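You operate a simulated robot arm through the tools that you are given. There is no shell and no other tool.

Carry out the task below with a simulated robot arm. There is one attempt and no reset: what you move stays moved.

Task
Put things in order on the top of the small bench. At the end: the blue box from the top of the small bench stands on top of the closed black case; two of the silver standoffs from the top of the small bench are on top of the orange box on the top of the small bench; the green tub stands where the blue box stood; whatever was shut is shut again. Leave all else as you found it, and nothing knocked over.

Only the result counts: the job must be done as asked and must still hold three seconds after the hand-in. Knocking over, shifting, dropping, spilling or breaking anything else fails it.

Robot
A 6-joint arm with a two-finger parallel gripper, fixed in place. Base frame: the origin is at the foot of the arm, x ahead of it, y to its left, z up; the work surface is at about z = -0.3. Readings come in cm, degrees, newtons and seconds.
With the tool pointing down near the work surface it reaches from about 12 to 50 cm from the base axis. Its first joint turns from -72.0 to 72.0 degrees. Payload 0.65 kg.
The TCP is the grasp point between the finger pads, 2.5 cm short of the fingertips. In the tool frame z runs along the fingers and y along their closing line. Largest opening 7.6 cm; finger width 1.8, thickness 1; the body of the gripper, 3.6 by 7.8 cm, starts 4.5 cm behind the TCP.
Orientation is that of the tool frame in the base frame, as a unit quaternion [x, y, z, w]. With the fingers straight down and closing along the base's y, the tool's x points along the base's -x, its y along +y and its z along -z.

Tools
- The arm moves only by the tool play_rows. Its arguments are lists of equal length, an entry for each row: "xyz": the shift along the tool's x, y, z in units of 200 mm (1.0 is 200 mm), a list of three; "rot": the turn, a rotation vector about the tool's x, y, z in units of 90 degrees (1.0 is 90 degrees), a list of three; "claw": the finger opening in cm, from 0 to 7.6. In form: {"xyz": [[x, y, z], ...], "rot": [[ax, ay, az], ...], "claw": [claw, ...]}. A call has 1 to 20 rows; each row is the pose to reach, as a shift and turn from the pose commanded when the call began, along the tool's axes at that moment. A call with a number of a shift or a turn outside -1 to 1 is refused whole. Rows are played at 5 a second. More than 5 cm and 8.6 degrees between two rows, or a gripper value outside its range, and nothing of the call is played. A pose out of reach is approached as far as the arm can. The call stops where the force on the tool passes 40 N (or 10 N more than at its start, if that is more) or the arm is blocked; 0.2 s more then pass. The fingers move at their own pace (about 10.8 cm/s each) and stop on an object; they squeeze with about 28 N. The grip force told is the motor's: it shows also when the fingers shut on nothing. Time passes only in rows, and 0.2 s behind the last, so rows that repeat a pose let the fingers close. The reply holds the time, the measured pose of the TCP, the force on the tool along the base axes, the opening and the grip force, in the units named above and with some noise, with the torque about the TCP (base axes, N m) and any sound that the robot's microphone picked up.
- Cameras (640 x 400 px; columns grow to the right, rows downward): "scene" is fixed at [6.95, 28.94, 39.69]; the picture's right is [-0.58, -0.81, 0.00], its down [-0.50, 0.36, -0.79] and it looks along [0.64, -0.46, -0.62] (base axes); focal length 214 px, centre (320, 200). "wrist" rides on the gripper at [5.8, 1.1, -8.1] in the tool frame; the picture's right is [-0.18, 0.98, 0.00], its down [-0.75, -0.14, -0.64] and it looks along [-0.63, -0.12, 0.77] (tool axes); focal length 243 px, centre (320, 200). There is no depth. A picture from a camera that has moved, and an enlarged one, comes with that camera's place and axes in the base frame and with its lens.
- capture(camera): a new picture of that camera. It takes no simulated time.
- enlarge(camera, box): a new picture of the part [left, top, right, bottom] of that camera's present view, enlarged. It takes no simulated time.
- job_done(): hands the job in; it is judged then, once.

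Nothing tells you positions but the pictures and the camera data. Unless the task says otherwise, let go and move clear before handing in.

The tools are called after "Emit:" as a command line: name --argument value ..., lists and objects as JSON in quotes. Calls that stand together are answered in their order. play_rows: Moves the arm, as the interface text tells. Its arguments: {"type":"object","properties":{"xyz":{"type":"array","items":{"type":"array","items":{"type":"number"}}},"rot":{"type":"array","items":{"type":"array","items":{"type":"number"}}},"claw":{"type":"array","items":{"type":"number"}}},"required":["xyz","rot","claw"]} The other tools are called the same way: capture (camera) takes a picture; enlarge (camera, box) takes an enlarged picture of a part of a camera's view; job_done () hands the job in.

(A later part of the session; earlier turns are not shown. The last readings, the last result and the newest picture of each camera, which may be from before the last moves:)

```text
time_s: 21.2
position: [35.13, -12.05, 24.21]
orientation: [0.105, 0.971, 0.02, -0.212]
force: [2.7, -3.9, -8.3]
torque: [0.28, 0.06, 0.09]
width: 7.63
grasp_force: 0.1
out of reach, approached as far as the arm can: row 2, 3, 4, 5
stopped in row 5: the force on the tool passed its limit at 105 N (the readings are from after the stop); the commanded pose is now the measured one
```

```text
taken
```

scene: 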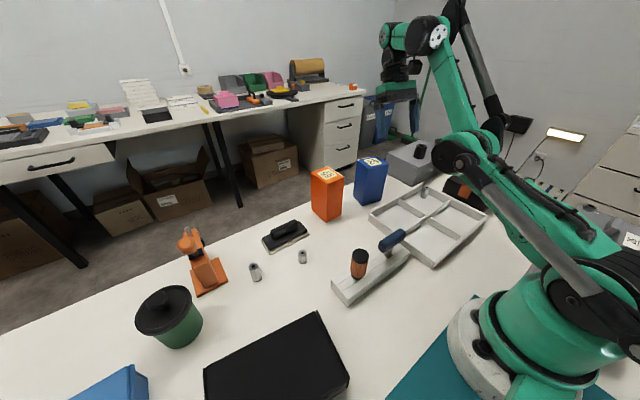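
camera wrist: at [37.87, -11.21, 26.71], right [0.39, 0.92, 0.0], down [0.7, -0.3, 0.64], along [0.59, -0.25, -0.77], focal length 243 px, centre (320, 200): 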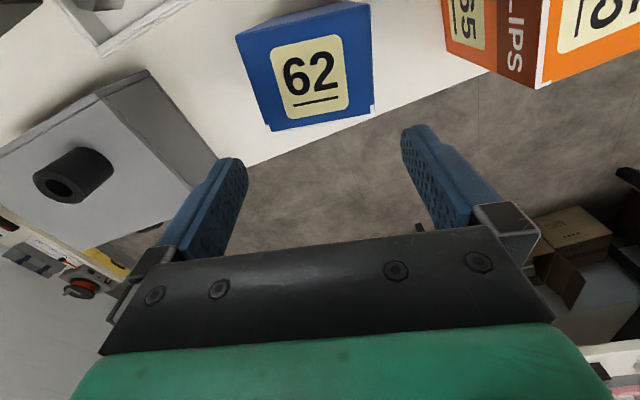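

The force stop came with the gripper in free air, so the tilted gripper probably touched the arm itself. Nothing on the bench has moved. I'll zoom in on the arm to understand its posture.

Emit:
enlarge --camera "scene" --box '[350, 0, 640, 200]'

Emit:
capture --camera "wrist"

```text
2.00 times, centred on (495, 100) of scene
camera zoom: at [6.95, 28.94, 39.69], right [-0.58, -0.81, 0.0], down [-0.5, 0.36, -0.79], along [0.64, -0.46, -0.62], focal length 429 px, centre (-30, 400)
```

zoom: 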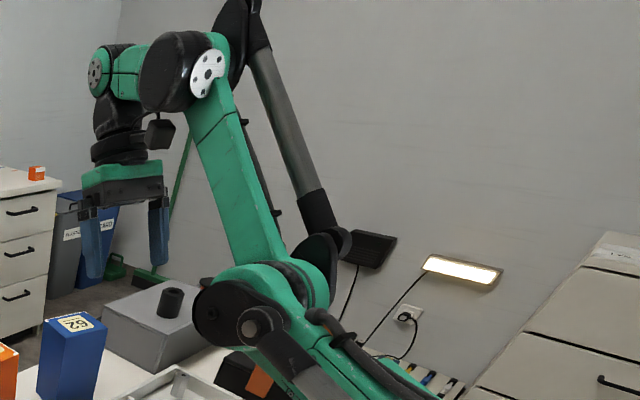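

```text
taken
camera wrist: at [33.43, -10.58, 33.97], right [0.37, 0.92, -0.08], down [0.9, -0.34, 0.27], along [0.22, -0.18, -0.96], focal length 243 px, centre (320, 200)
```

wrist: 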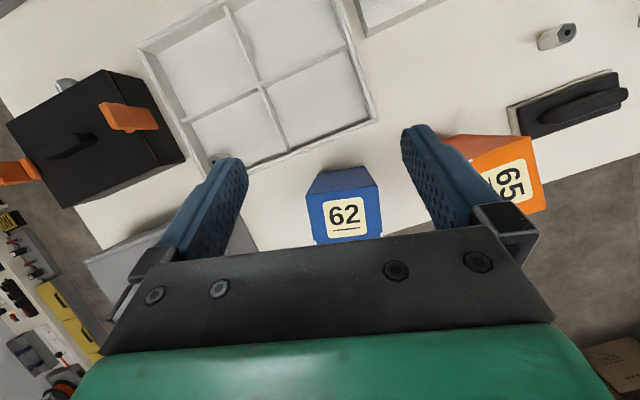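

Now it's clear: the black cube on the inner side of the gripper is the wrist camera. Tilted, it touched the arm's own link, and the arm is still stretched straight. I'll move inward in small steps with the tilt mostly kept, so the elbow bends the normal way.

Emit:
play_rows --xyz '[[0.03, 0, 0.014], [0.08, 0, 0.037], [0.14, 0, 0.065], [0.204, 0, 0.095]]' --rot '[[0, -0.03, 0], [0, -0.03, 0], [0, -0.03, 0], [0, -0.03, 0]]' --claw '[7.6, 7.6, 7.6, 7.6]'

Emit:
enlarge --camera "scene" --box '[350, 0, 640, 200]'

```text
time_s: 21.8
position: [33.8, -11.89, 24.09]
orientation: [0.105, 0.977, 0.017, -0.186]
force: [9.9, -6.4, -10.7]
torque: [0.54, 0.64, 0.11]
width: 7.61
grasp_force: 0.0
stopped in row 2: the force on the tool passed its limit at 67 N (the readings are from after the stop); the commanded pose is now the measured one
```

```text
2.00 times, centred on (495, 100) of scene
camera zoom: at [6.95, 28.94, 39.69], right [-0.58, -0.81, 0.0], down [-0.5, 0.36, -0.79], along [0.64, -0.46, -0.62], focal length 429 px, centre (-30, 400)
```

zoom: 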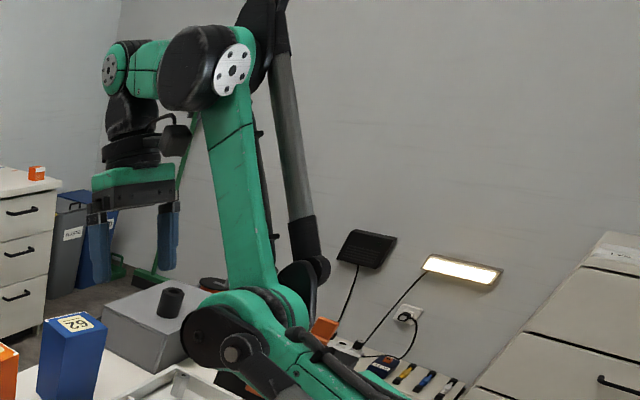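

The arm bent the wrong way again. I'll untilt, go back up to the stretched pose where the elbow began flexing correctly, and then repeat an inward target over several rows so the solver has time to converge.

Emit:
play_rows --xyz '[[-0.073, 0, -0.083], [-0.147, 0, -0.167], [-0.22, 0, -0.25]]' --rot '[[0, -0.08, 0], [0, -0.16, 0], [0, -0.243, 0]]' --claw '[7.6, 7.6, 7.6]'

Emit:
enlarge --camera "scene" --box '[350, 0, 640, 200]'

```text
time_s: 22.6
position: [39.6, -13.06, 27.19]
orientation: [0.107, 0.994, -0.004, 0.003]
force: [-0.1, 0.7, -0.3]
torque: [0.01, -0.01, 0.01]
width: 7.61
grasp_force: 0.1
```

```text
2.00 times, centred on (495, 100) of scene
camera zoom: at [6.95, 28.94, 39.69], right [-0.58, -0.81, 0.0], down [-0.5, 0.36, -0.79], along [0.64, -0.46, -0.62], focal length 429 px, centre (-30, 400)
```

zoom: 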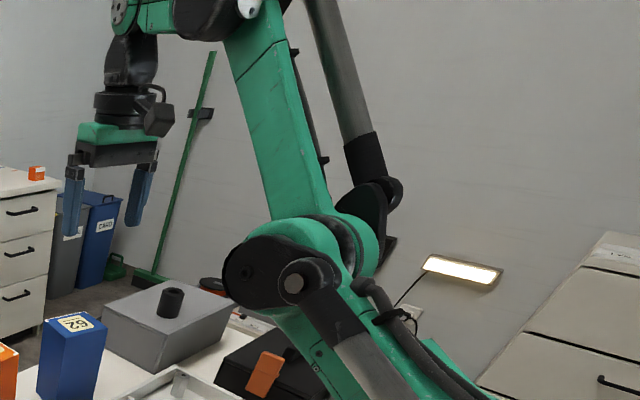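

Emit:
play_rows --xyz '[[0.05, 0, 0], [0.1, 0, 0], [0.15, 0, 0], [0.2, 0, 0], [0.25, 0, 0], [0.25, 0, 0], [0.25, 0, 0], [0.25, 0, 0], [0.25, 0, 0], [0.25, 0, 0]]' --rot '[[0, 0, 0], [0, 0, 0], [0, 0, 0], [0, 0, 0], [0, 0, 0], [0, 0, 0], [0, 0, 0], [0, 0, 0], [0, 0, 0], [0, 0, 0]]' --claw '[7.6, 7.6, 7.6, 7.6, 7.6, 7.6, 7.6, 7.6, 7.6, 7.6]'

Emit:
enlarge --camera "scene" --box '[350, 0, 640, 200]'

```text
time_s: 24.8
position: [36.52, -12.43, 27.34]
orientation: [0.107, 0.994, -0.004, 0.001]
force: [0.3, 0.3, 0.4]
torque: [0.0, 0.01, 0.03]
width: 7.6
grasp_force: 0.2
out of reach, approached as far as the arm can: row 4, 5, 6, 7, 8, 9, 10
```

```text
2.00 times, centred on (495, 100) of scene
camera zoom: at [6.95, 28.94, 39.69], right [-0.58, -0.81, 0.0], down [-0.5, 0.36, -0.79], along [0.64, -0.46, -0.62], focal length 429 px, centre (-30, 400)
```

zoom: 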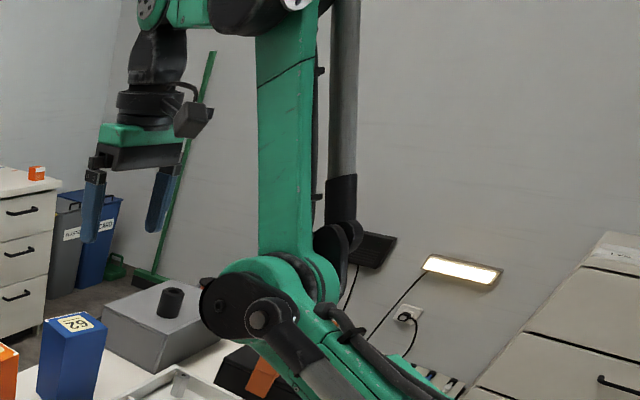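

The elbow-down side has a hard limit. The flip happened when the stretched target was lowered, so I'll reverse it: stretch out, raise while stretched, then pull inward high up with repeated rows.

Emit:
play_rows --xyz '[[-0.1, 0, 0], [-0.22, 0, 0], [-0.3, 0, -0.1], [-0.3, 0, -0.25], [-0.3, 0, -0.4], [-0.2, 0, -0.4], [-0.1, 0, -0.4], [0, 0, -0.4], [0.1, 0, -0.4], [0.2, 0, -0.4], [0.3, 0, -0.4], [0.3, 0, -0.4], [0.3, 0, -0.4], [0.3, 0, -0.4], [0.3, 0, -0.4], [0.3, 0, -0.4]]' --rot '[[0, 0, 0], [0, 0, 0], [0, 0, 0], [0, 0, 0], [0, 0, 0], [0, 0, 0], [0, 0, 0], [0, 0, 0], [0, 0, 0], [0, 0, 0], [0, 0, 0], [0, 0, 0], [0, 0, 0], [0, 0, 0], [0, 0, 0], [0, 0, 0]]' --claw '[7.6, 7.6, 7.6, 7.6, 7.6, 7.6, 7.6, 7.6, 7.6, 7.6, 7.6, 7.6, 7.6, 7.6, 7.6, 7.6]'

Emit:
capture --camera "scene"

```text
time_s: 28.2
position: [31.18, -11.47, 35.9]
orientation: [0.108, 0.994, -0.004, 0.002]
force: [0.0, 0.0, 0.1]
torque: [0.01, 0.01, 0.01]
width: 7.59
grasp_force: 0.0
out of reach, approached as far as the arm can: row 2, 3, 4, 5, 6, 7, 8, 9, 11, 12, 13, 14, 15, 16
```

```text
taken
```

scene: 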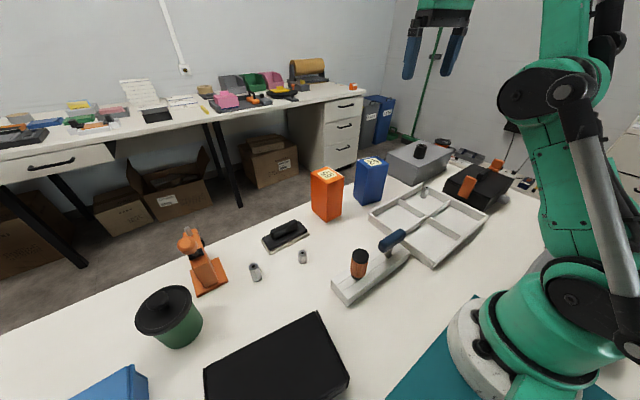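

The picture fits the arm being in an elbow-down branch with limits. Pressing down with the shoulder at its forward limit should make the elbow cross to the right side. I'll swing high over to the empty gap between the black block and the orange clamp to do that.

Emit:
play_rows --xyz '[[-0.1, -0.01, 0.13], [-0.2, -0.02, 0.26], [-0.31, -0.034, 0.395], [-0.327, 0.19, 0.395], [-0.319, 0.413, 0.395], [-0.285, 0.636, 0.395], [-0.228, 0.849, 0.395], [-0.17, 0.99, 0.395]]' --rot '[[0, 0, 0], [0, 0, 0], [0, 0, 0], [0, 0, -0.068], [0, 0, -0.136], [0, 0, -0.204], [0, 0, -0.272], [0, 0, -0.34]]' --claw '[6, 5, 4, 3, 2, 1, 0.5, 0.5]'

Emit:
capture --camera "scene"

```text
time_s: 30.0
position: [38.76, 7.28, 27.84]
orientation: [-0.16, 0.987, -0.004, 0.0]
force: [-0.2, -0.2, 0.1]
torque: [0.04, 0.01, -0.03]
width: 0.52
grasp_force: 0.1
```

```text
taken
```

scene: 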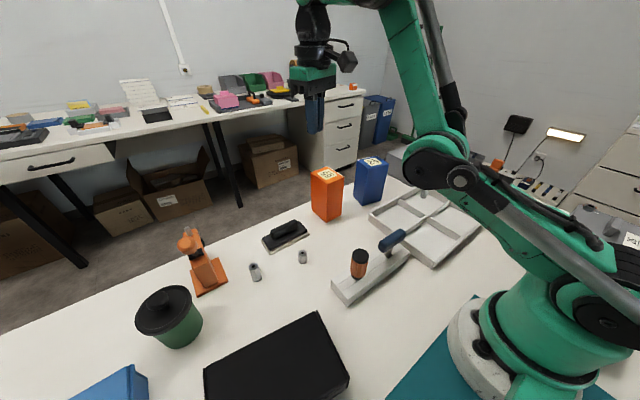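

Emit:
play_rows --xyz '[[-0.019, 0.215, 0], [-0.012, 0.442, 0], [0.016, 0.627, 0], [-0.1, 0.65, 0.1], [-0.207, 0.669, 0.25], [-0.258, 0.678, 0.4], [-0.258, 0.678, 0.52], [-0.258, 0.678, 0.64], [-0.258, 0.678, 0.76], [-0.258, 0.678, 0.85]]' --rot '[[0, 0, -0.04], [0, 0, -0.08], [0, 0, -0.118], [0, 0, -0.118], [0, 0, -0.118], [0, 0, -0.118], [0, 0, -0.118], [0, 0, -0.118], [0, 0, -0.118], [0, 0, -0.118]]' --claw '[0.5, 0.5, 0.5, 0.5, 0.5, 0.5, 0.5, 0.5, 0.5, 0.5]'

Emit:
capture --camera "scene"

```text
time_s: 32.2
position: [40.03, 21.8, 11.05]
orientation: [-0.249, 0.968, -0.003, 0.0]
force: [-4.3, -2.6, -1.5]
torque: [0.11, -0.32, 0.02]
width: 0.5
grasp_force: 0.1
out of reach, approached as far as the arm can: row 7, 8, 9
```

```text
taken
```

scene: 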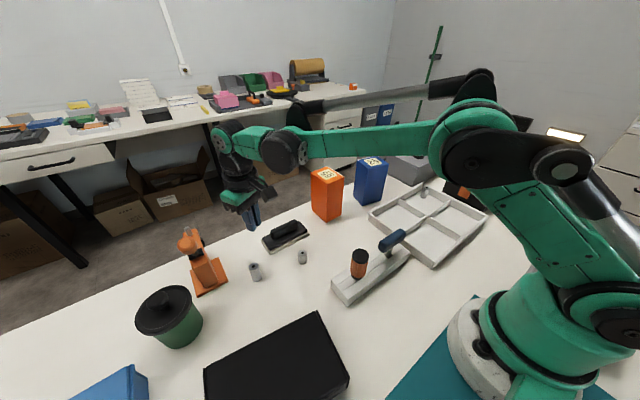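

The elbow is back up in its normal posture and nothing has moved. I'll return to the blue box at moderate height, staying inside the reach limit.

Emit:
play_rows --xyz '[[0.125, 0, -0.15], [0.25, 0, -0.3], [0.375, 0, -0.4], [0.456, -0.17, -0.4], [0.538, -0.343, -0.4], [0.62, -0.515, -0.4], [0.7, -0.686, -0.4]]' --rot '[[0, 0, 0], [0, 0, 0], [0, 0, 0], [0, 0, 0.075], [0, 0, 0.15], [0, 0, 0.225], [0, 0, 0.3]]' --claw '[0.5, 0.5, 0.5, 2, 4, 6, 7.6]'

```text
time_s: 33.8
position: [33.79, 2.87, 18.69]
orientation: [-0.016, 1.0, -0.004, 0.002]
force: [0.2, -0.1, 0.2]
torque: [0.02, 0.0, -0.01]
width: 7.6
grasp_force: 0.0
```

Emit:
play_rows --xyz '[[0, -0.2, 0], [-0.08, -0.4, 0], [-0.16, -0.58, 0], [-0.25, -0.7, 0], [-0.3325, -0.8, 0]]' --rot '[[0, 0, 0.03], [0, 0, 0.06], [0, 0, 0.1], [0, 0, 0.13], [0, 0, 0.16]]' --claw '[7.6, 7.6, 7.6, 7.6, 7.6]'

Emit:
capture --camera "wrist"

Emit:
capture --camera "scene"

```text
time_s: 35.0
position: [41.13, -12.77, 18.94]
orientation: [0.108, 0.994, -0.003, 0.002]
force: [-0.2, 0.2, 0.4]
torque: [0.0, -0.01, 0.0]
width: 7.59
grasp_force: 0.1
```

```text
taken
camera wrist: at [35.54, -10.51, 27.09], right [0.39, 0.92, -0.01], down [0.7, -0.3, 0.65], along [0.59, -0.26, -0.76], focal length 243 px, centre (320, 200)
```

wrist: 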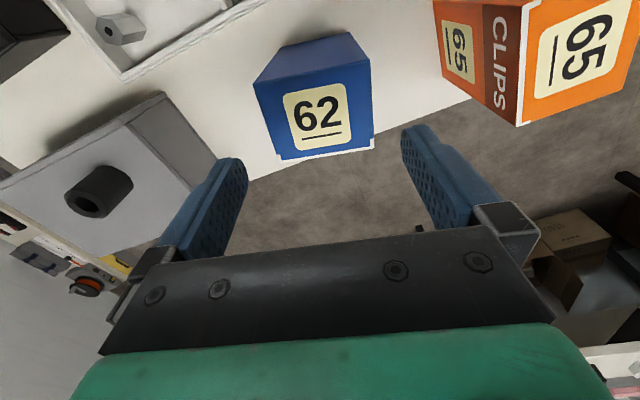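

```text
taken
```

scene: 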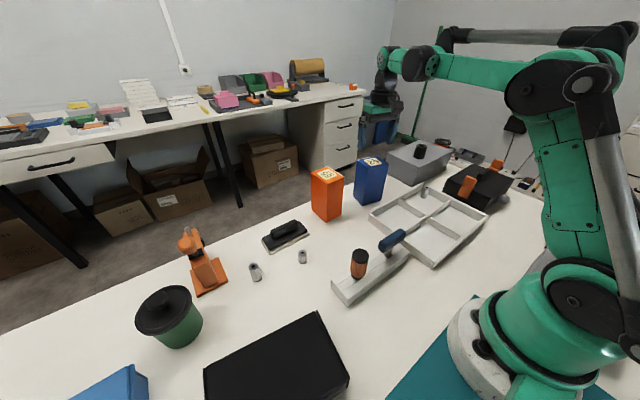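

Emit:
enlarge --camera "wrist" --box '[240, 20, 400, 170]'

```text
2.67 times, centred on (320, 95) of wrist
camera zoom: at [35.54, -10.51, 27.09], right [0.39, 0.92, -0.01], down [0.7, -0.3, 0.65], along [0.59, -0.26, -0.76], focal length 647 px, centre (320, 480)
```

zoom: 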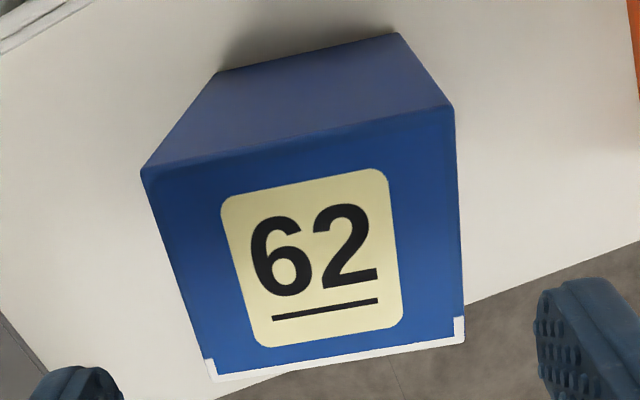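

The box reads (40.95, -13.0) again with a matching angle. I'll lower with the fingers straddling it and grip.

Emit:
play_rows --xyz '[[0.006, -0.013, 0.05], [0.006, -0.013, 0.14], [0.006, -0.013, 0.22], [0.006, -0.013, 0.3], [0.006, -0.013, 0.38], [0.006, -0.013, 0.44], [0.006, -0.013, 0.482]]' --rot '[[0, 0, 0], [0, 0, 0], [0, 0, 0], [0, 0, 0], [0, 0, 0], [0, 0, 0], [0, 0, 0]]' --claw '[7.6, 7.6, 7.6, 7.6, 7.6, 7.6, 7.6]'

Emit:
capture --camera "wrist"

```text
time_s: 36.6
position: [40.92, -13.27, 9.37]
orientation: [0.11, 0.994, -0.004, 0.0]
force: [-0.3, -0.3, 1.4]
torque: [0.01, -0.03, -0.02]
width: 7.61
grasp_force: 0.1
```

```text
taken
camera wrist: at [35.36, -10.97, 17.46], right [0.39, 0.92, -0.01], down [0.7, -0.3, 0.65], along [0.59, -0.26, -0.76], focal length 243 px, centre (320, 200)
```

wrist: 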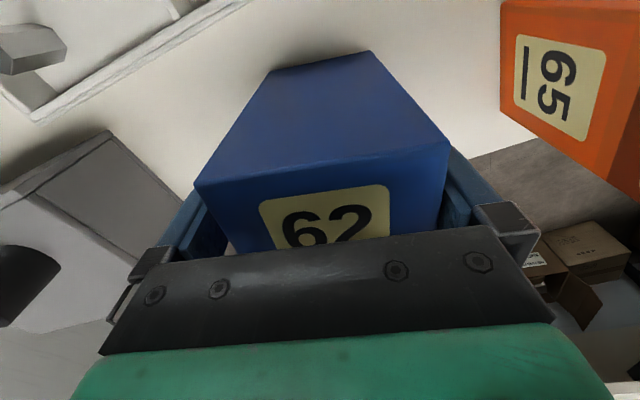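

The fingers are on both sides of the box, so I close and lift a little.

Emit:
play_rows --xyz '[[0, 0, 0], [0, 0, 0], [0, 0, 0], [0, 0, -0.05], [0, 0, -0.15], [0, 0, -0.3]]' --rot '[[0, 0, 0], [0, 0, 0], [0, 0, 0], [0, 0, 0], [0, 0, 0], [0, 0, 0]]' --claw '[6, 5, 5, 5, 5, 5]'

Emit:
capture --camera "scene"

Emit:
capture --camera "wrist"

```text
time_s: 38.0
position: [40.89, -13.25, 15.43]
orientation: [0.109, 0.994, -0.004, 0.002]
force: [0.0, -0.8, -2.1]
torque: [0.0, -0.03, -0.04]
width: 6.78
grasp_force: 27.8
```

```text
taken
```

scene: 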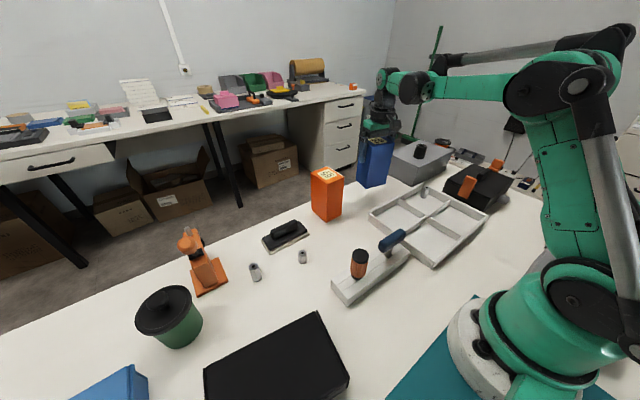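

```text
taken
camera wrist: at [35.29, -10.83, 23.45], right [0.39, 0.92, -0.01], down [0.7, -0.3, 0.65], along [0.59, -0.26, -0.76], focal length 243 px, centre (320, 200)
```

wrist: 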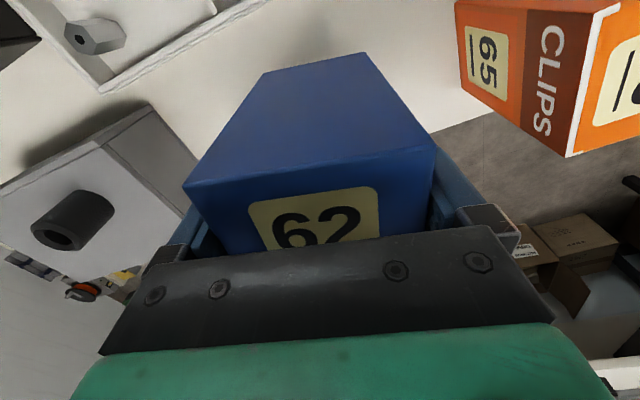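

The blue box is held. Placed on the case now, it would block the low approach to the tub, so I'll park it upright at a free spot near (30.5, 5) first.

Emit:
play_rows --xyz '[[0.1, 0, -0.1], [0.25, 0.005, -0.13], [0.407, 0.01, -0.13], [0.48, 0.2, -0.13], [0.555, 0.4, -0.13], [0.63, 0.6, -0.13], [0.704, 0.78, -0.13], [0.704, 0.78, 0.0], [0.704, 0.78, 0.12], [0.704, 0.78, 0.22], [0.704, 0.78, 0.27], [0.704, 0.78, 0.29]]' --rot '[[0, 0, 0], [0, 0, 0], [0, 0, 0], [0, 0, -0.035], [0, 0, -0.07], [0, 0, -0.105], [0, 0, -0.138], [0, 0, -0.138], [0, 0, -0.138], [0, 0, -0.138], [0, 0, -0.138], [0, 0, -0.138]]' --claw '[5, 5, 5, 5, 5, 5, 5, 5, 5, 5, 5, 5]'

Emit:
capture --camera "scene"

```text
time_s: 40.6
position: [30.36, 4.97, 9.61]
orientation: [0.001, 1.0, -0.003, 0.001]
force: [0.2, -0.3, -2.7]
torque: [0.0, -0.01, -0.01]
width: 6.78
grasp_force: 28.0
```

```text
taken
```

scene: 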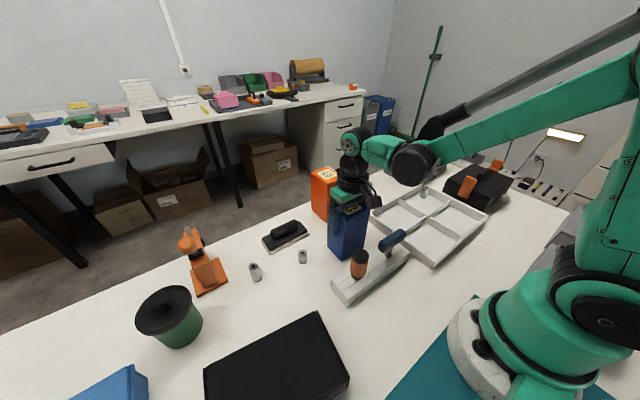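

Emit:
enlarge --camera "scene" --box '[290, 150, 430, 310]'

Emit:
play_rows --xyz '[[0, 0, 0.005], [0, 0, 0.01], [0, 0, 0.015]]' --rot '[[0, 0, 0], [0, 0, 0], [0, 0, 0]]' --claw '[5, 5, 5]'

```text
2.50 times, centred on (360, 230) of scene
camera zoom: at [6.95, 28.94, 39.69], right [-0.58, -0.81, 0.0], down [-0.5, 0.36, -0.79], along [0.64, -0.46, -0.62], focal length 536 px, centre (220, 125)
```

zoom: 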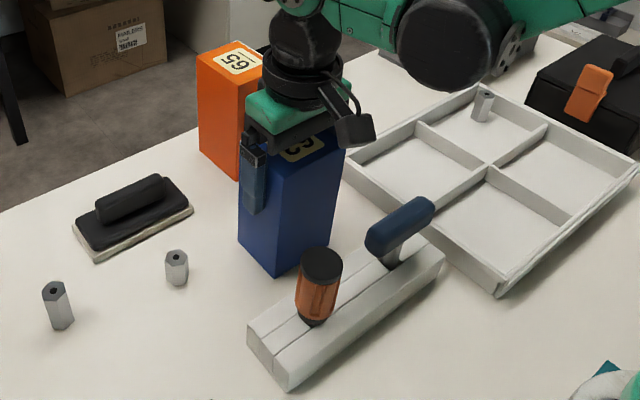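

```text
time_s: 41.4
position: [30.36, 4.92, 9.08]
orientation: [0.001, 1.0, -0.003, 0.002]
force: [-1.3, -0.6, 26.4]
torque: [0.86, -0.04, 0.04]
width: 6.81
grasp_force: 27.6
```

The box is on the table and pressed. I relax upward a touch, open and rise.

Emit:
play_rows --xyz '[[0, 0, -0.01], [0, 0, -0.01], [0, 0, -0.01], [0, 0, -0.01], [0, 0, -0.05], [0, 0, -0.12], [0, 0, -0.22], [0, 0, -0.35], [0, 0, -0.5]]' --rot '[[0, 0, 0], [0, 0, 0], [0, 0, 0], [0, 0, 0], [0, 0, 0], [0, 0, 0], [0, 0, 0], [0, 0, 0], [0, 0, 0]]' --claw '[5, 7.6, 7.6, 7.6, 7.6, 7.6, 7.6, 7.6, 7.6]'

Emit:
capture --camera "wrist"

Emit:
capture --camera "scene"

```text
time_s: 43.4
position: [30.44, 4.95, 19.28]
orientation: [0.001, 1.0, -0.003, 0.001]
force: [0.6, -1.5, 0.0]
torque: [0.01, -0.01, -0.04]
width: 7.61
grasp_force: 0.0
```

```text
taken
camera wrist: at [24.65, 6.11, 27.23], right [0.19, 0.98, -0.01], down [0.75, -0.14, 0.65], along [0.63, -0.12, -0.76], focal length 243 px, centre (320, 200)
```

wrist: 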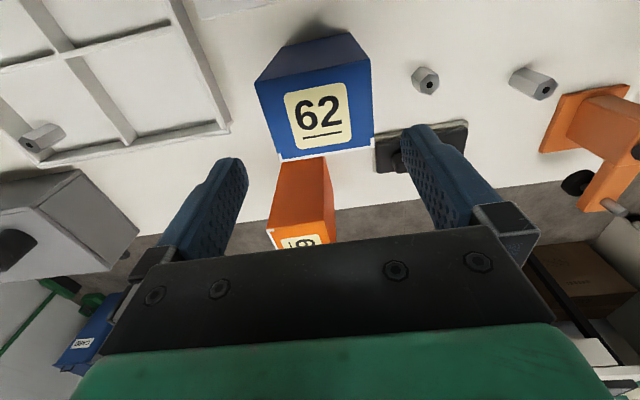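

```text
taken
```

scene: 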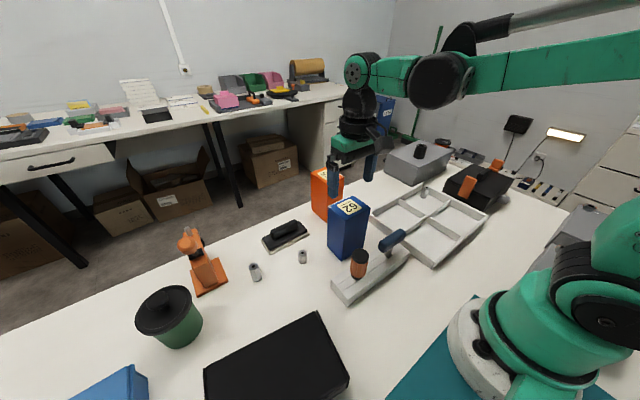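

The blue box stands at the parking spot. Now I move toward the tub for a close look.

Emit:
play_rows --xyz '[[0.02, 0.16, -0.05], [0.04, 0.32, -0.05], [0.06, 0.48, -0.05], [0.08, 0.64, -0.05], [0.1, 0.8, -0.05], [0.12, 0.97, -0.05]]' --rot '[[0, 0, -0.08], [0, 0, -0.16], [0, 0, -0.24], [0, 0, -0.32], [0, 0, -0.4], [0, 0, -0.48]]' --claw '[7.6, 7.6, 7.6, 7.6, 7.6, 7.6]'

Emit:
capture --camera "wrist"

```text
time_s: 44.8
position: [28.04, 24.47, 20.12]
orientation: [-0.368, 0.93, -0.004, 0.0]
force: [-0.9, 0.9, -0.5]
torque: [-0.02, 0.06, -0.02]
width: 7.59
grasp_force: 0.1
```

```text
taken
camera wrist: at [23.02, 21.28, 28.07], right [-0.54, 0.84, -0.01], down [0.64, 0.42, 0.64], along [0.54, 0.34, -0.77], focal length 243 px, centre (320, 200)
```

wrist: 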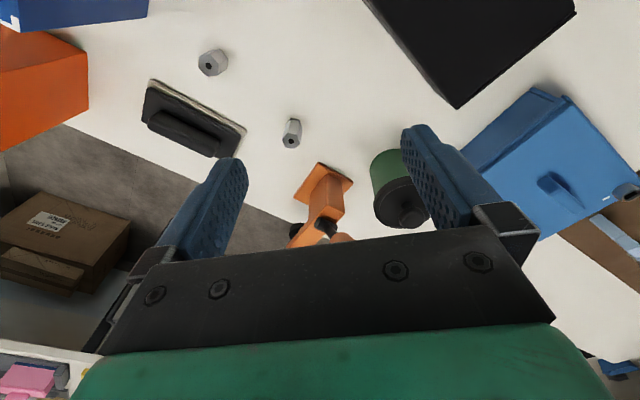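

Emit:
enlarge --camera "wrist" --box '[350, 130, 450, 240]'

Emit:
enlarge --camera "wrist" --box '[260, 100, 380, 240]'

```text
3.64 times, centred on (400, 185) of wrist
camera zoom: at [23.02, 21.28, 28.07], right [-0.54, 0.84, -0.01], down [0.64, 0.42, 0.64], along [0.54, 0.34, -0.77], focal length 882 px, centre (29, 254)
```

zoom: 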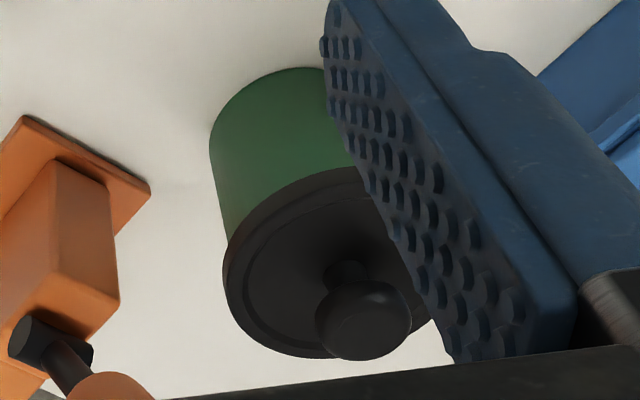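

```text
2.86 times, centred on (320, 170) of wrist
camera zoom: at [23.02, 21.28, 28.07], right [-0.54, 0.84, -0.01], down [0.64, 0.42, 0.64], along [0.54, 0.34, -0.77], focal length 693 px, centre (320, 286)
```

zoom: 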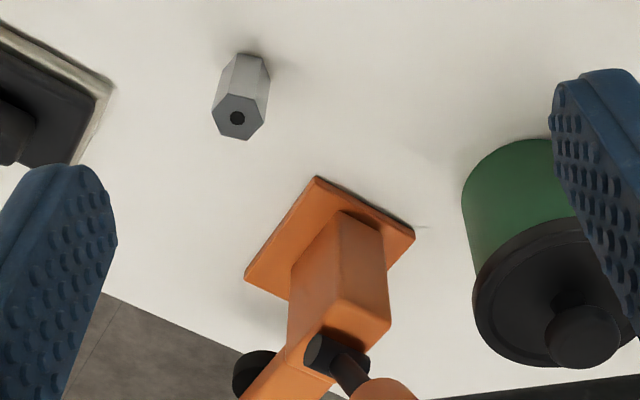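

Emit:
play_rows --xyz '[[-0.01, 0.16, 0], [-0.025, 0.32, 0]]' --rot '[[0, 0, -0.04], [0, 0, -0.078]]' --claw '[7.6, 7.6]'

Emit:
enlarge --camera "wrist" --box '[240, 110, 410, 240]'

Emit:
capture --camera "wrist"

```text
time_s: 45.4
position: [24.06, 29.61, 20.05]
orientation: [-0.424, 0.905, -0.004, 0.0]
force: [-0.8, -0.2, -0.6]
torque: [-0.03, 0.01, 0.0]
width: 7.57
grasp_force: 0.1
```

```text
3.08 times, centred on (325, 175) of wrist
camera zoom: at [19.48, 25.82, 28.06], right [-0.64, 0.77, -0.01], down [0.59, 0.49, 0.64], along [0.5, 0.4, -0.77], focal length 746 px, centre (305, 277)
```

zoom: 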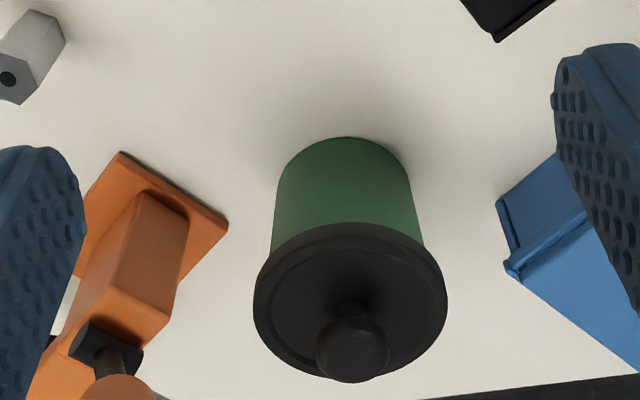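

```text
taken
camera wrist: at [19.48, 25.82, 28.06], right [-0.64, 0.77, -0.01], down [0.59, 0.49, 0.64], along [0.5, 0.4, -0.77], focal length 243 px, centre (320, 200)
```

wrist: 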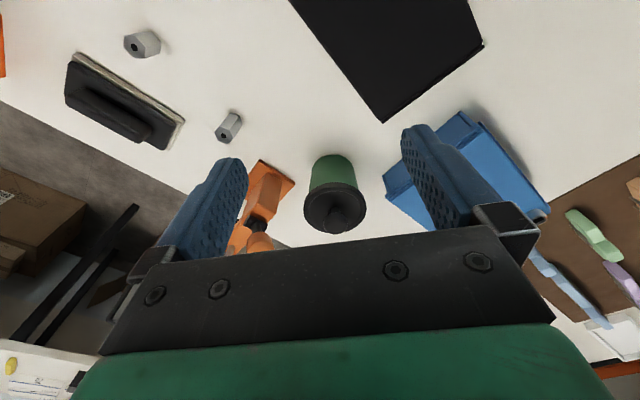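

The tub stands at about (32.9, 39.0), with a 6 cm body, a 7.4 cm lid whose underside is at about z 6.8, and a knob on top. A low side grip under the lid, with the tool pointing 35° below horizontal, will keep it shut. I'll tilt to the pre-approach pose.

Emit:
play_rows --xyz '[[-0.03, -0.005, 0.02], [-0.06, -0.01, 0.05], [-0.09, -0.015, 0.08], [-0.12, -0.02, 0.12], [-0.15, -0.025, 0.16], [-0.18, -0.03, 0.2], [-0.21, -0.035, 0.25], [-0.2475, -0.035, 0.3], [-0.2475, -0.035, 0.38], [-0.2475, -0.035, 0.46]]' --rot '[[0, -0.0764, 0], [0, -0.153, 0], [0, -0.229, 0], [0, -0.3055, 0], [0, -0.382, 0], [0, -0.458, 0], [0, -0.535, 0], [0, -0.611, 0], [0, -0.611, 0], [0, -0.611, 0]]' --claw '[7.6, 7.6, 7.6, 7.6, 7.6, 7.6, 7.6, 7.6, 7.6, 7.6]'

Emit:
capture --camera "wrist"

Emit:
capture --camera "scene"

```text
time_s: 47.6
position: [27.66, 32.88, 10.79]
orientation: [-0.378, 0.804, 0.192, 0.418]
force: [-0.5, -0.8, -0.7]
torque: [-0.01, 0.0, -0.01]
width: 7.61
grasp_force: 0.1
```

```text
taken
camera wrist: at [20.5, 25.84, 10.55], right [-0.69, 0.71, 0.14], down [0.04, -0.16, 0.99], along [0.72, 0.68, 0.08], focal length 243 px, centre (320, 200)
```

wrist: 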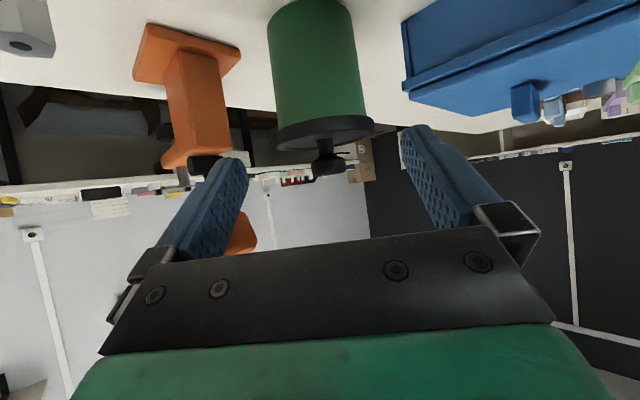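

```text
taken
```

scene: 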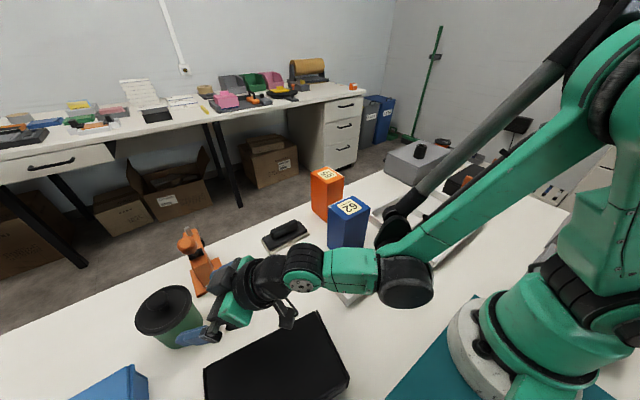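

Emit:
enlarge --camera "wrist" --box '[250, 0, 400, 190]'

Emit:
enlarge --camera "scene" --box '[120, 230, 360, 380]'

```text
2.11 times, centred on (325, 95) of wrist
camera zoom: at [20.5, 25.84, 10.55], right [-0.69, 0.71, 0.14], down [0.04, -0.16, 0.99], along [0.72, 0.68, 0.08], focal length 511 px, centre (310, 421)
```

zoom: 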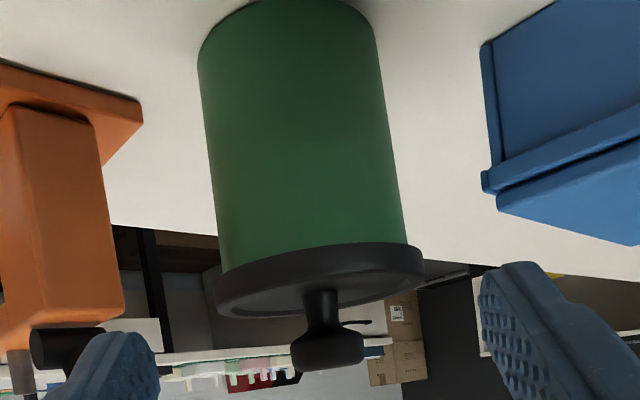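

```text
2.67 times, centred on (240, 305) of scene
camera zoom: at [6.95, 28.94, 39.69], right [-0.58, -0.81, 0.0], down [-0.5, 0.36, -0.79], along [0.64, -0.46, -0.62], focal length 572 px, centre (533, -80)
```

zoom: 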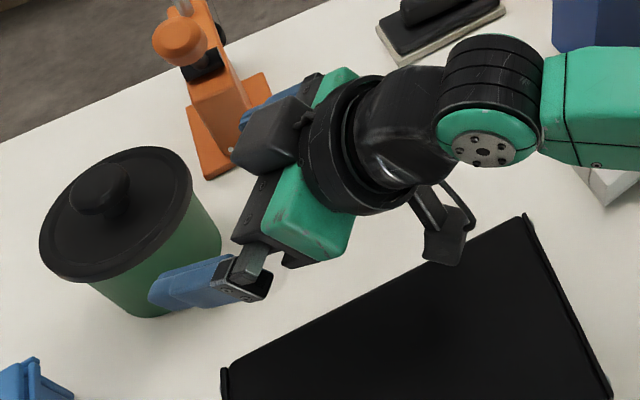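

The tilted pose is right and the tub is centred between the fingers. I'll yaw slightly so the camera clears the black case, then check again before sliding in.

Emit:
play_rows --xyz '[[0.033, -0.022, 0.03], [0.066, -0.0444, 0.061]]' --rot '[[-0.0273, 0, -0.0191], [-0.0546, 0, -0.0382]]' --claw '[7.6, 7.6]'

Emit:
capture --camera "wrist"

Emit:
enlarge --camera "scene" --box '[120, 230, 360, 380]'

```text
time_s: 48.2
position: [28.54, 32.48, 8.75]
orientation: [-0.42, 0.783, 0.214, 0.407]
force: [0.5, -0.7, 0.0]
torque: [0.01, 0.02, 0.0]
width: 7.6
grasp_force: 0.1
```

```text
taken
camera wrist: at [22.09, 24.78, 8.73], right [-0.76, 0.64, 0.14], down [0.06, -0.15, 0.99], along [0.65, 0.76, 0.07], focal length 243 px, centre (320, 200)
```

wrist: 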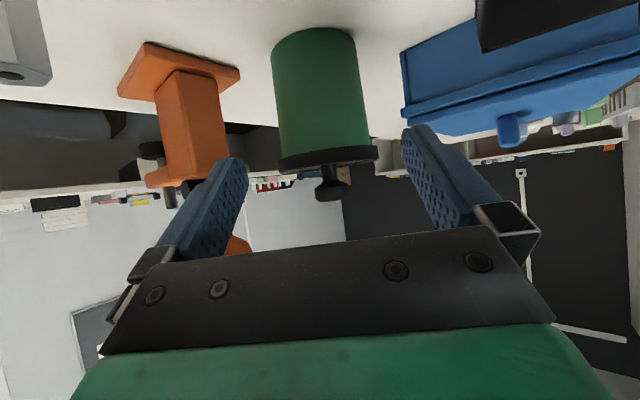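

```text
2.67 times, centred on (240, 305) of scene
camera zoom: at [6.95, 28.94, 39.69], right [-0.58, -0.81, 0.0], down [-0.5, 0.36, -0.79], along [0.64, -0.46, -0.62], focal length 572 px, centre (533, -80)
```

zoom: 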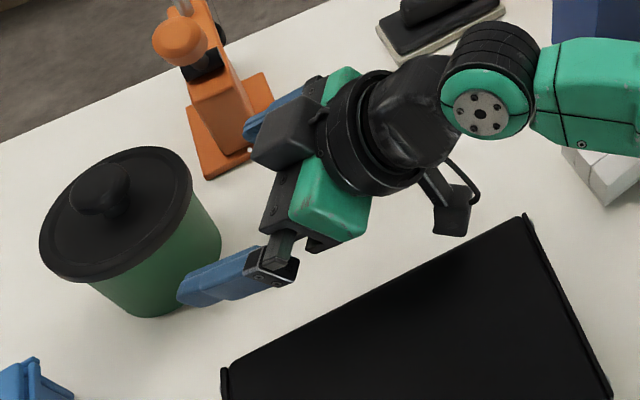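

Emit:
play_rows --xyz '[[0, 0.007, 0.08], [0, 0.007, 0.16], [0, 0.007, 0.23], [0, 0.007, 0.29], [0, 0.007, 0.345], [0, 0.007, 0.395]]' --rot '[[0, 0, 0], [0, 0, 0], [0, 0, 0], [0, 0, 0], [0, 0, 0], [0, 0, 0]]' --claw '[7.6, 7.6, 7.6, 7.6, 7.6, 7.6]'

Emit:
capture --camera "wrist"

Emit:
enlarge --camera "scene" --box '[100, 230, 340, 380]'

```text
time_s: 49.6
position: [32.09, 37.67, 4.31]
orientation: [-0.42, 0.783, 0.214, 0.407]
force: [0.4, -0.1, 0.0]
torque: [0.0, 0.0, 0.02]
width: 7.59
grasp_force: 0.0
```

```text
taken
camera wrist: at [25.68, 30.09, 4.29], right [-0.76, 0.64, 0.14], down [0.06, -0.15, 0.99], along [0.65, 0.76, 0.07], focal length 243 px, centre (320, 200)
```

wrist: 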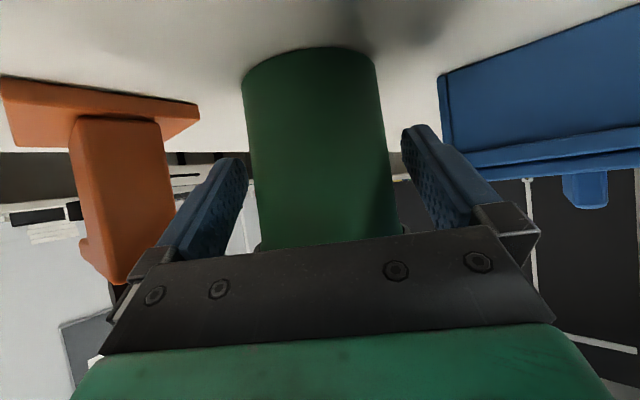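

```text
2.67 times, centred on (220, 305) of scene
camera zoom: at [6.95, 28.94, 39.69], right [-0.58, -0.81, 0.0], down [-0.5, 0.36, -0.79], along [0.64, -0.46, -0.62], focal length 572 px, centre (587, -80)
```

zoom: 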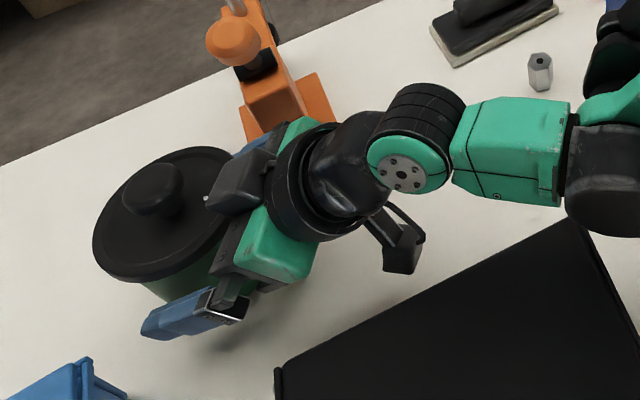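

The fingers straddle the body below the lid with no contact. Now I close gently and lift a little.

Emit:
play_rows --xyz '[[0, 0, 0], [0, 0, 0], [0, 0, 0], [0, 0, 0]]' --rot '[[0, 0, 0], [0, 0, 0], [0, 0, 0], [0, 0, 0]]' --claw '[6.6, 5.5, 5, 5]'

Emit:
capture --camera "wrist"

```text
time_s: 50.6
position: [32.13, 37.82, 4.44]
orientation: [-0.419, 0.783, 0.214, 0.407]
force: [-1.0, 0.5, 0.5]
torque: [0.03, 0.0, -0.02]
width: 6.24
grasp_force: 28.0
```

```text
taken
camera wrist: at [25.68, 30.06, 4.3], right [-0.76, 0.64, 0.14], down [0.06, -0.15, 0.99], along [0.65, 0.76, 0.07], focal length 243 px, centre (320, 200)
```

wrist: 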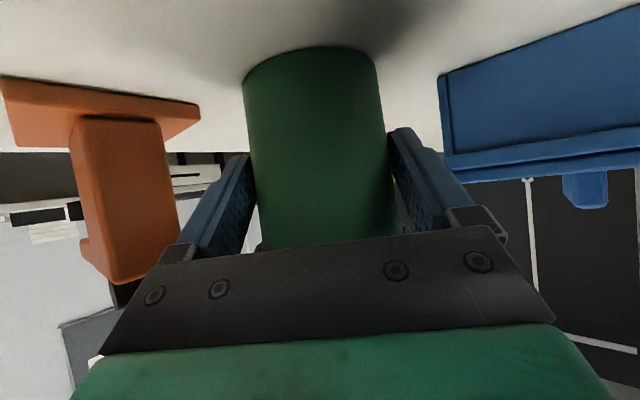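

The grip on the tub is firm. I'll lift 2 cm and check that the tub rises upright with its lid.

Emit:
play_rows --xyz '[[-0.02, 0, -0.0145], [-0.0408, 0, -0.029], [-0.0816, 0, -0.0579]]' --rot '[[0, 0, 0], [0, 0, 0], [0, 0, 0]]' --claw '[5, 5, 5]'

Emit:
capture --camera "wrist"

Emit:
enlarge --camera "scene" --box '[100, 230, 340, 380]'

```text
time_s: 51.4
position: [32.03, 37.65, 6.4]
orientation: [-0.42, 0.783, 0.214, 0.406]
force: [0.7, -0.3, -2.3]
torque: [-0.04, -0.03, 0.02]
width: 6.22
grasp_force: 28.1
```

```text
taken
camera wrist: at [25.56, 30.01, 6.32], right [-0.76, 0.64, 0.14], down [0.06, -0.15, 0.99], along [0.65, 0.76, 0.07], focal length 243 px, centre (320, 200)
```

wrist: 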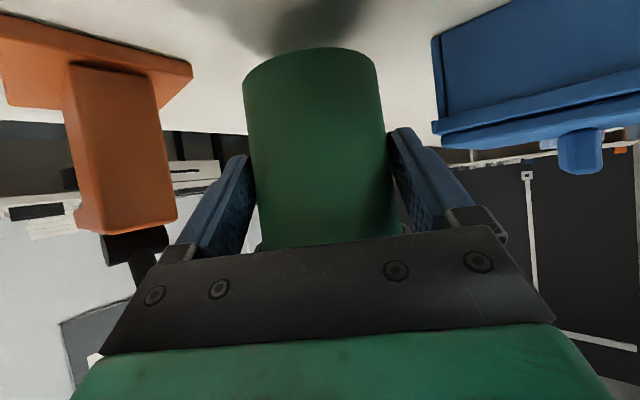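

```text
2.67 times, centred on (220, 305) of scene
camera zoom: at [6.95, 28.94, 39.69], right [-0.58, -0.81, 0.0], down [-0.5, 0.36, -0.79], along [0.64, -0.46, -0.62], focal length 572 px, centre (587, -80)
```

zoom: 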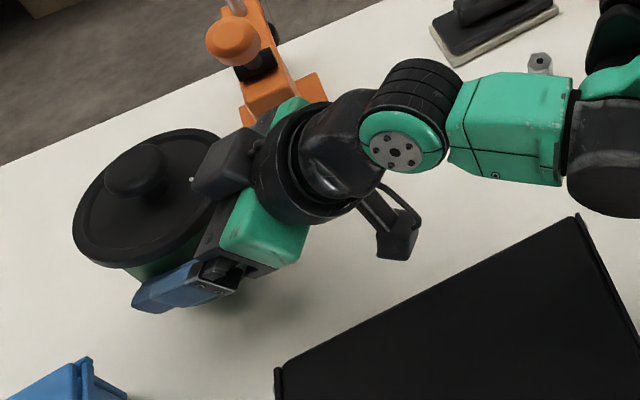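

The tub lifts cleanly with its lid on. I'll raise it high and draw it inward.

Emit:
play_rows --xyz '[[-0.09, 0, -0.064], [-0.18, 0, -0.128], [-0.27, 0, -0.192], [-0.36, 0, -0.256], [-0.45, 0, -0.32], [-0.53, 0, -0.376], [-0.48, 0, -0.44], [-0.42, 0, -0.53], [-0.36, 0, -0.62], [-0.315, 0, -0.679]]' --rot '[[0, 0, 0], [0, 0, 0], [0, 0, 0], [0, 0, 0], [0, 0, 0], [0, 0, 0], [0, 0, 0], [0, 0, 0], [0, 0, 0], [0, 0, 0]]' --claw '[5, 5, 5, 5, 5, 5, 5, 5, 5, 5]'

Emit:
capture --camera "scene"

```text
time_s: 53.6
position: [27.89, 31.58, 19.34]
orientation: [-0.419, 0.783, 0.214, 0.406]
force: [0.4, 0.1, -1.9]
torque: [-0.06, 0.02, 0.02]
width: 6.24
grasp_force: 28.0
```

```text
taken
```

scene: 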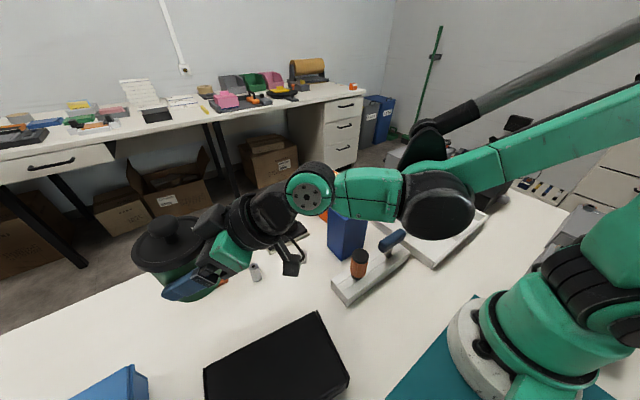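

Emit:
play_rows --xyz '[[0.0133, -0.109, -0.019], [0.0266, -0.2175, -0.0375], [0.0446, -0.323, -0.063], [0.0625, -0.428, -0.088], [0.0866, -0.53, -0.122], [0.1106, -0.6315, -0.156], [0.141, -0.728, -0.198], [0.171, -0.825, -0.2406], [0.2, -0.901, -0.282], [0.23, -0.9775, -0.324]]' --rot '[[0.0288, 0, 0.0204], [0.0576, 0, 0.0409], [0.0864, 0, 0.0613], [0.1152, 0, 0.0818], [0.144, 0, 0.1022], [0.1728, 0, 0.1227], [0.2016, 0, 0.1431], [0.2304, 0, 0.1636], [0.2592, 0, 0.184], [0.288, 0, 0.2045]]' --claw '[5, 5, 5, 5, 5, 5, 5, 5, 5, 5]'

Emit:
capture --camera "scene"

```text
time_s: 55.8
position: [39.75, 14.05, 19.5]
orientation: [-0.187, 0.868, 0.095, 0.451]
force: [-0.7, -0.5, -1.9]
torque: [-0.01, 0.02, -0.01]
width: 6.23
grasp_force: 28.1
```

```text
taken
```

scene: 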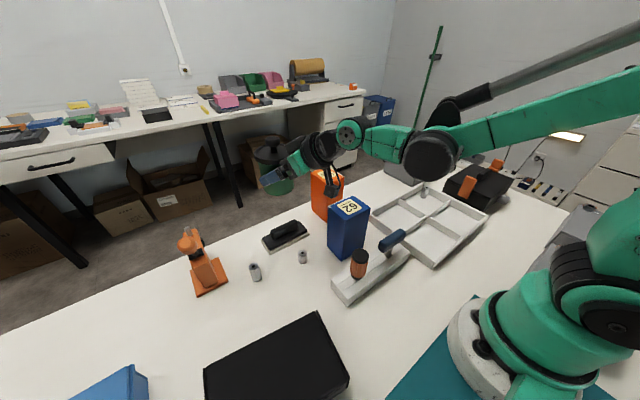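

Emit:
play_rows --xyz '[[0.012, -0.107, -0.017], [0.0245, -0.215, -0.035], [0.037, -0.32, -0.052], [0.049, -0.43, -0.0696], [0.077, -0.525, -0.11], [0.105, -0.62, -0.15], [0.134, -0.715, -0.19], [0.162, -0.81, -0.23]]' --rot '[[0.0318, 0, 0.0224], [0.0637, 0, 0.0449], [0.0955, 0, 0.0673], [0.1273, 0, 0.0898], [0.159, 0, 0.1122], [0.191, 0, 0.1346], [0.2228, 0, 0.157], [0.2546, 0, 0.1795]]' --claw '[5, 5, 5, 5, 5, 5, 5, 5]'

Emit:
capture --camera "scene"

Emit:
capture --camera "wrist"

```text
time_s: 57.6
position: [41.31, -2.85, 19.56]
orientation: [0.028, 0.887, -0.017, 0.46]
force: [0.0, 0.3, -2.1]
torque: [-0.01, 0.02, -0.02]
width: 6.24
grasp_force: 27.7
```

```text
taken
```

scene: 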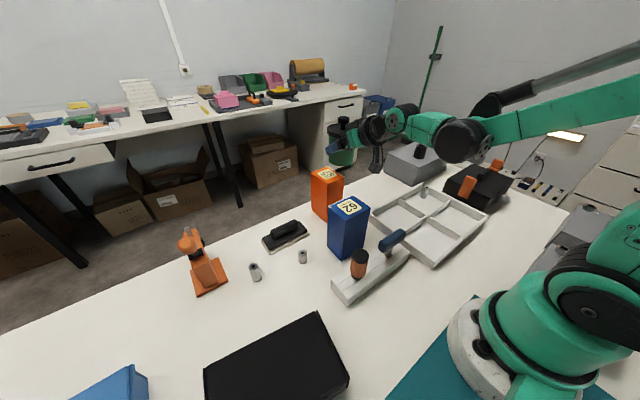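

```text
taken
camera wrist: at [31.36, -1.13, 19.41], right [0.17, 0.97, 0.15], down [-0.1, -0.13, 0.99], along [0.98, -0.18, 0.08], focal length 243 px, centre (320, 200)
```

wrist: 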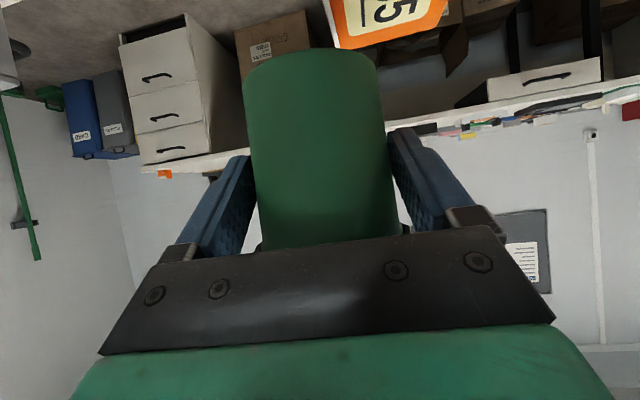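

Emit:
play_rows --xyz '[[0.0065, -0.098, -0.009], [0.013, -0.196, -0.018], [0.019, -0.294, -0.027], [0.026, -0.392, -0.037], [0.0323, -0.49, -0.0458]]' --rot '[[0.0247, 0, 0.0174], [0.0494, 0, 0.0348], [0.0742, 0, 0.0522], [0.0989, 0, 0.0696], [0.1236, 0, 0.087]]' --claw '[5, 5, 5, 5, 5]'

Emit:
capture --camera "scene"

Emit:
capture --camera "wrist"

```text
time_s: 58.8
position: [39.4, -12.69, 19.58]
orientation: [0.134, 0.876, -0.071, 0.457]
force: [-0.3, -0.6, -1.5]
torque: [0.04, 0.01, 0.0]
width: 6.25
grasp_force: 28.3
```

```text
taken
```

scene: 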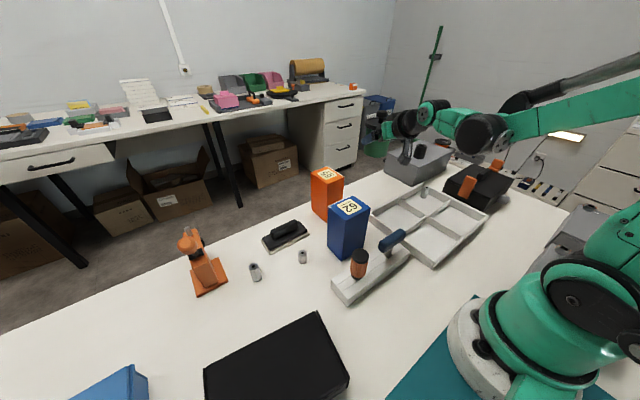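

```text
taken
camera wrist: at [30.2, -8.69, 19.41], right [0.39, 0.91, 0.15], down [-0.13, -0.1, 0.99], along [0.91, -0.41, 0.08], focal length 243 px, centre (320, 200)
```

wrist: 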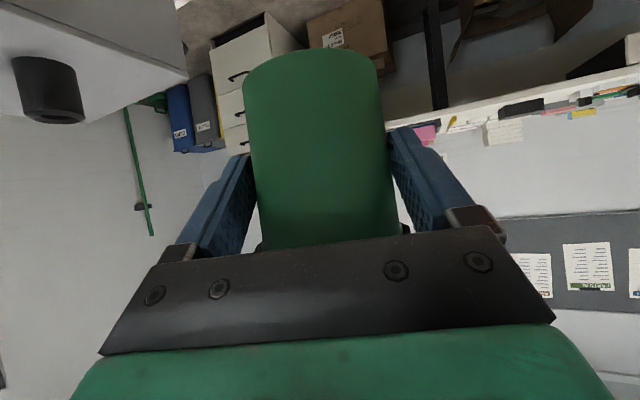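

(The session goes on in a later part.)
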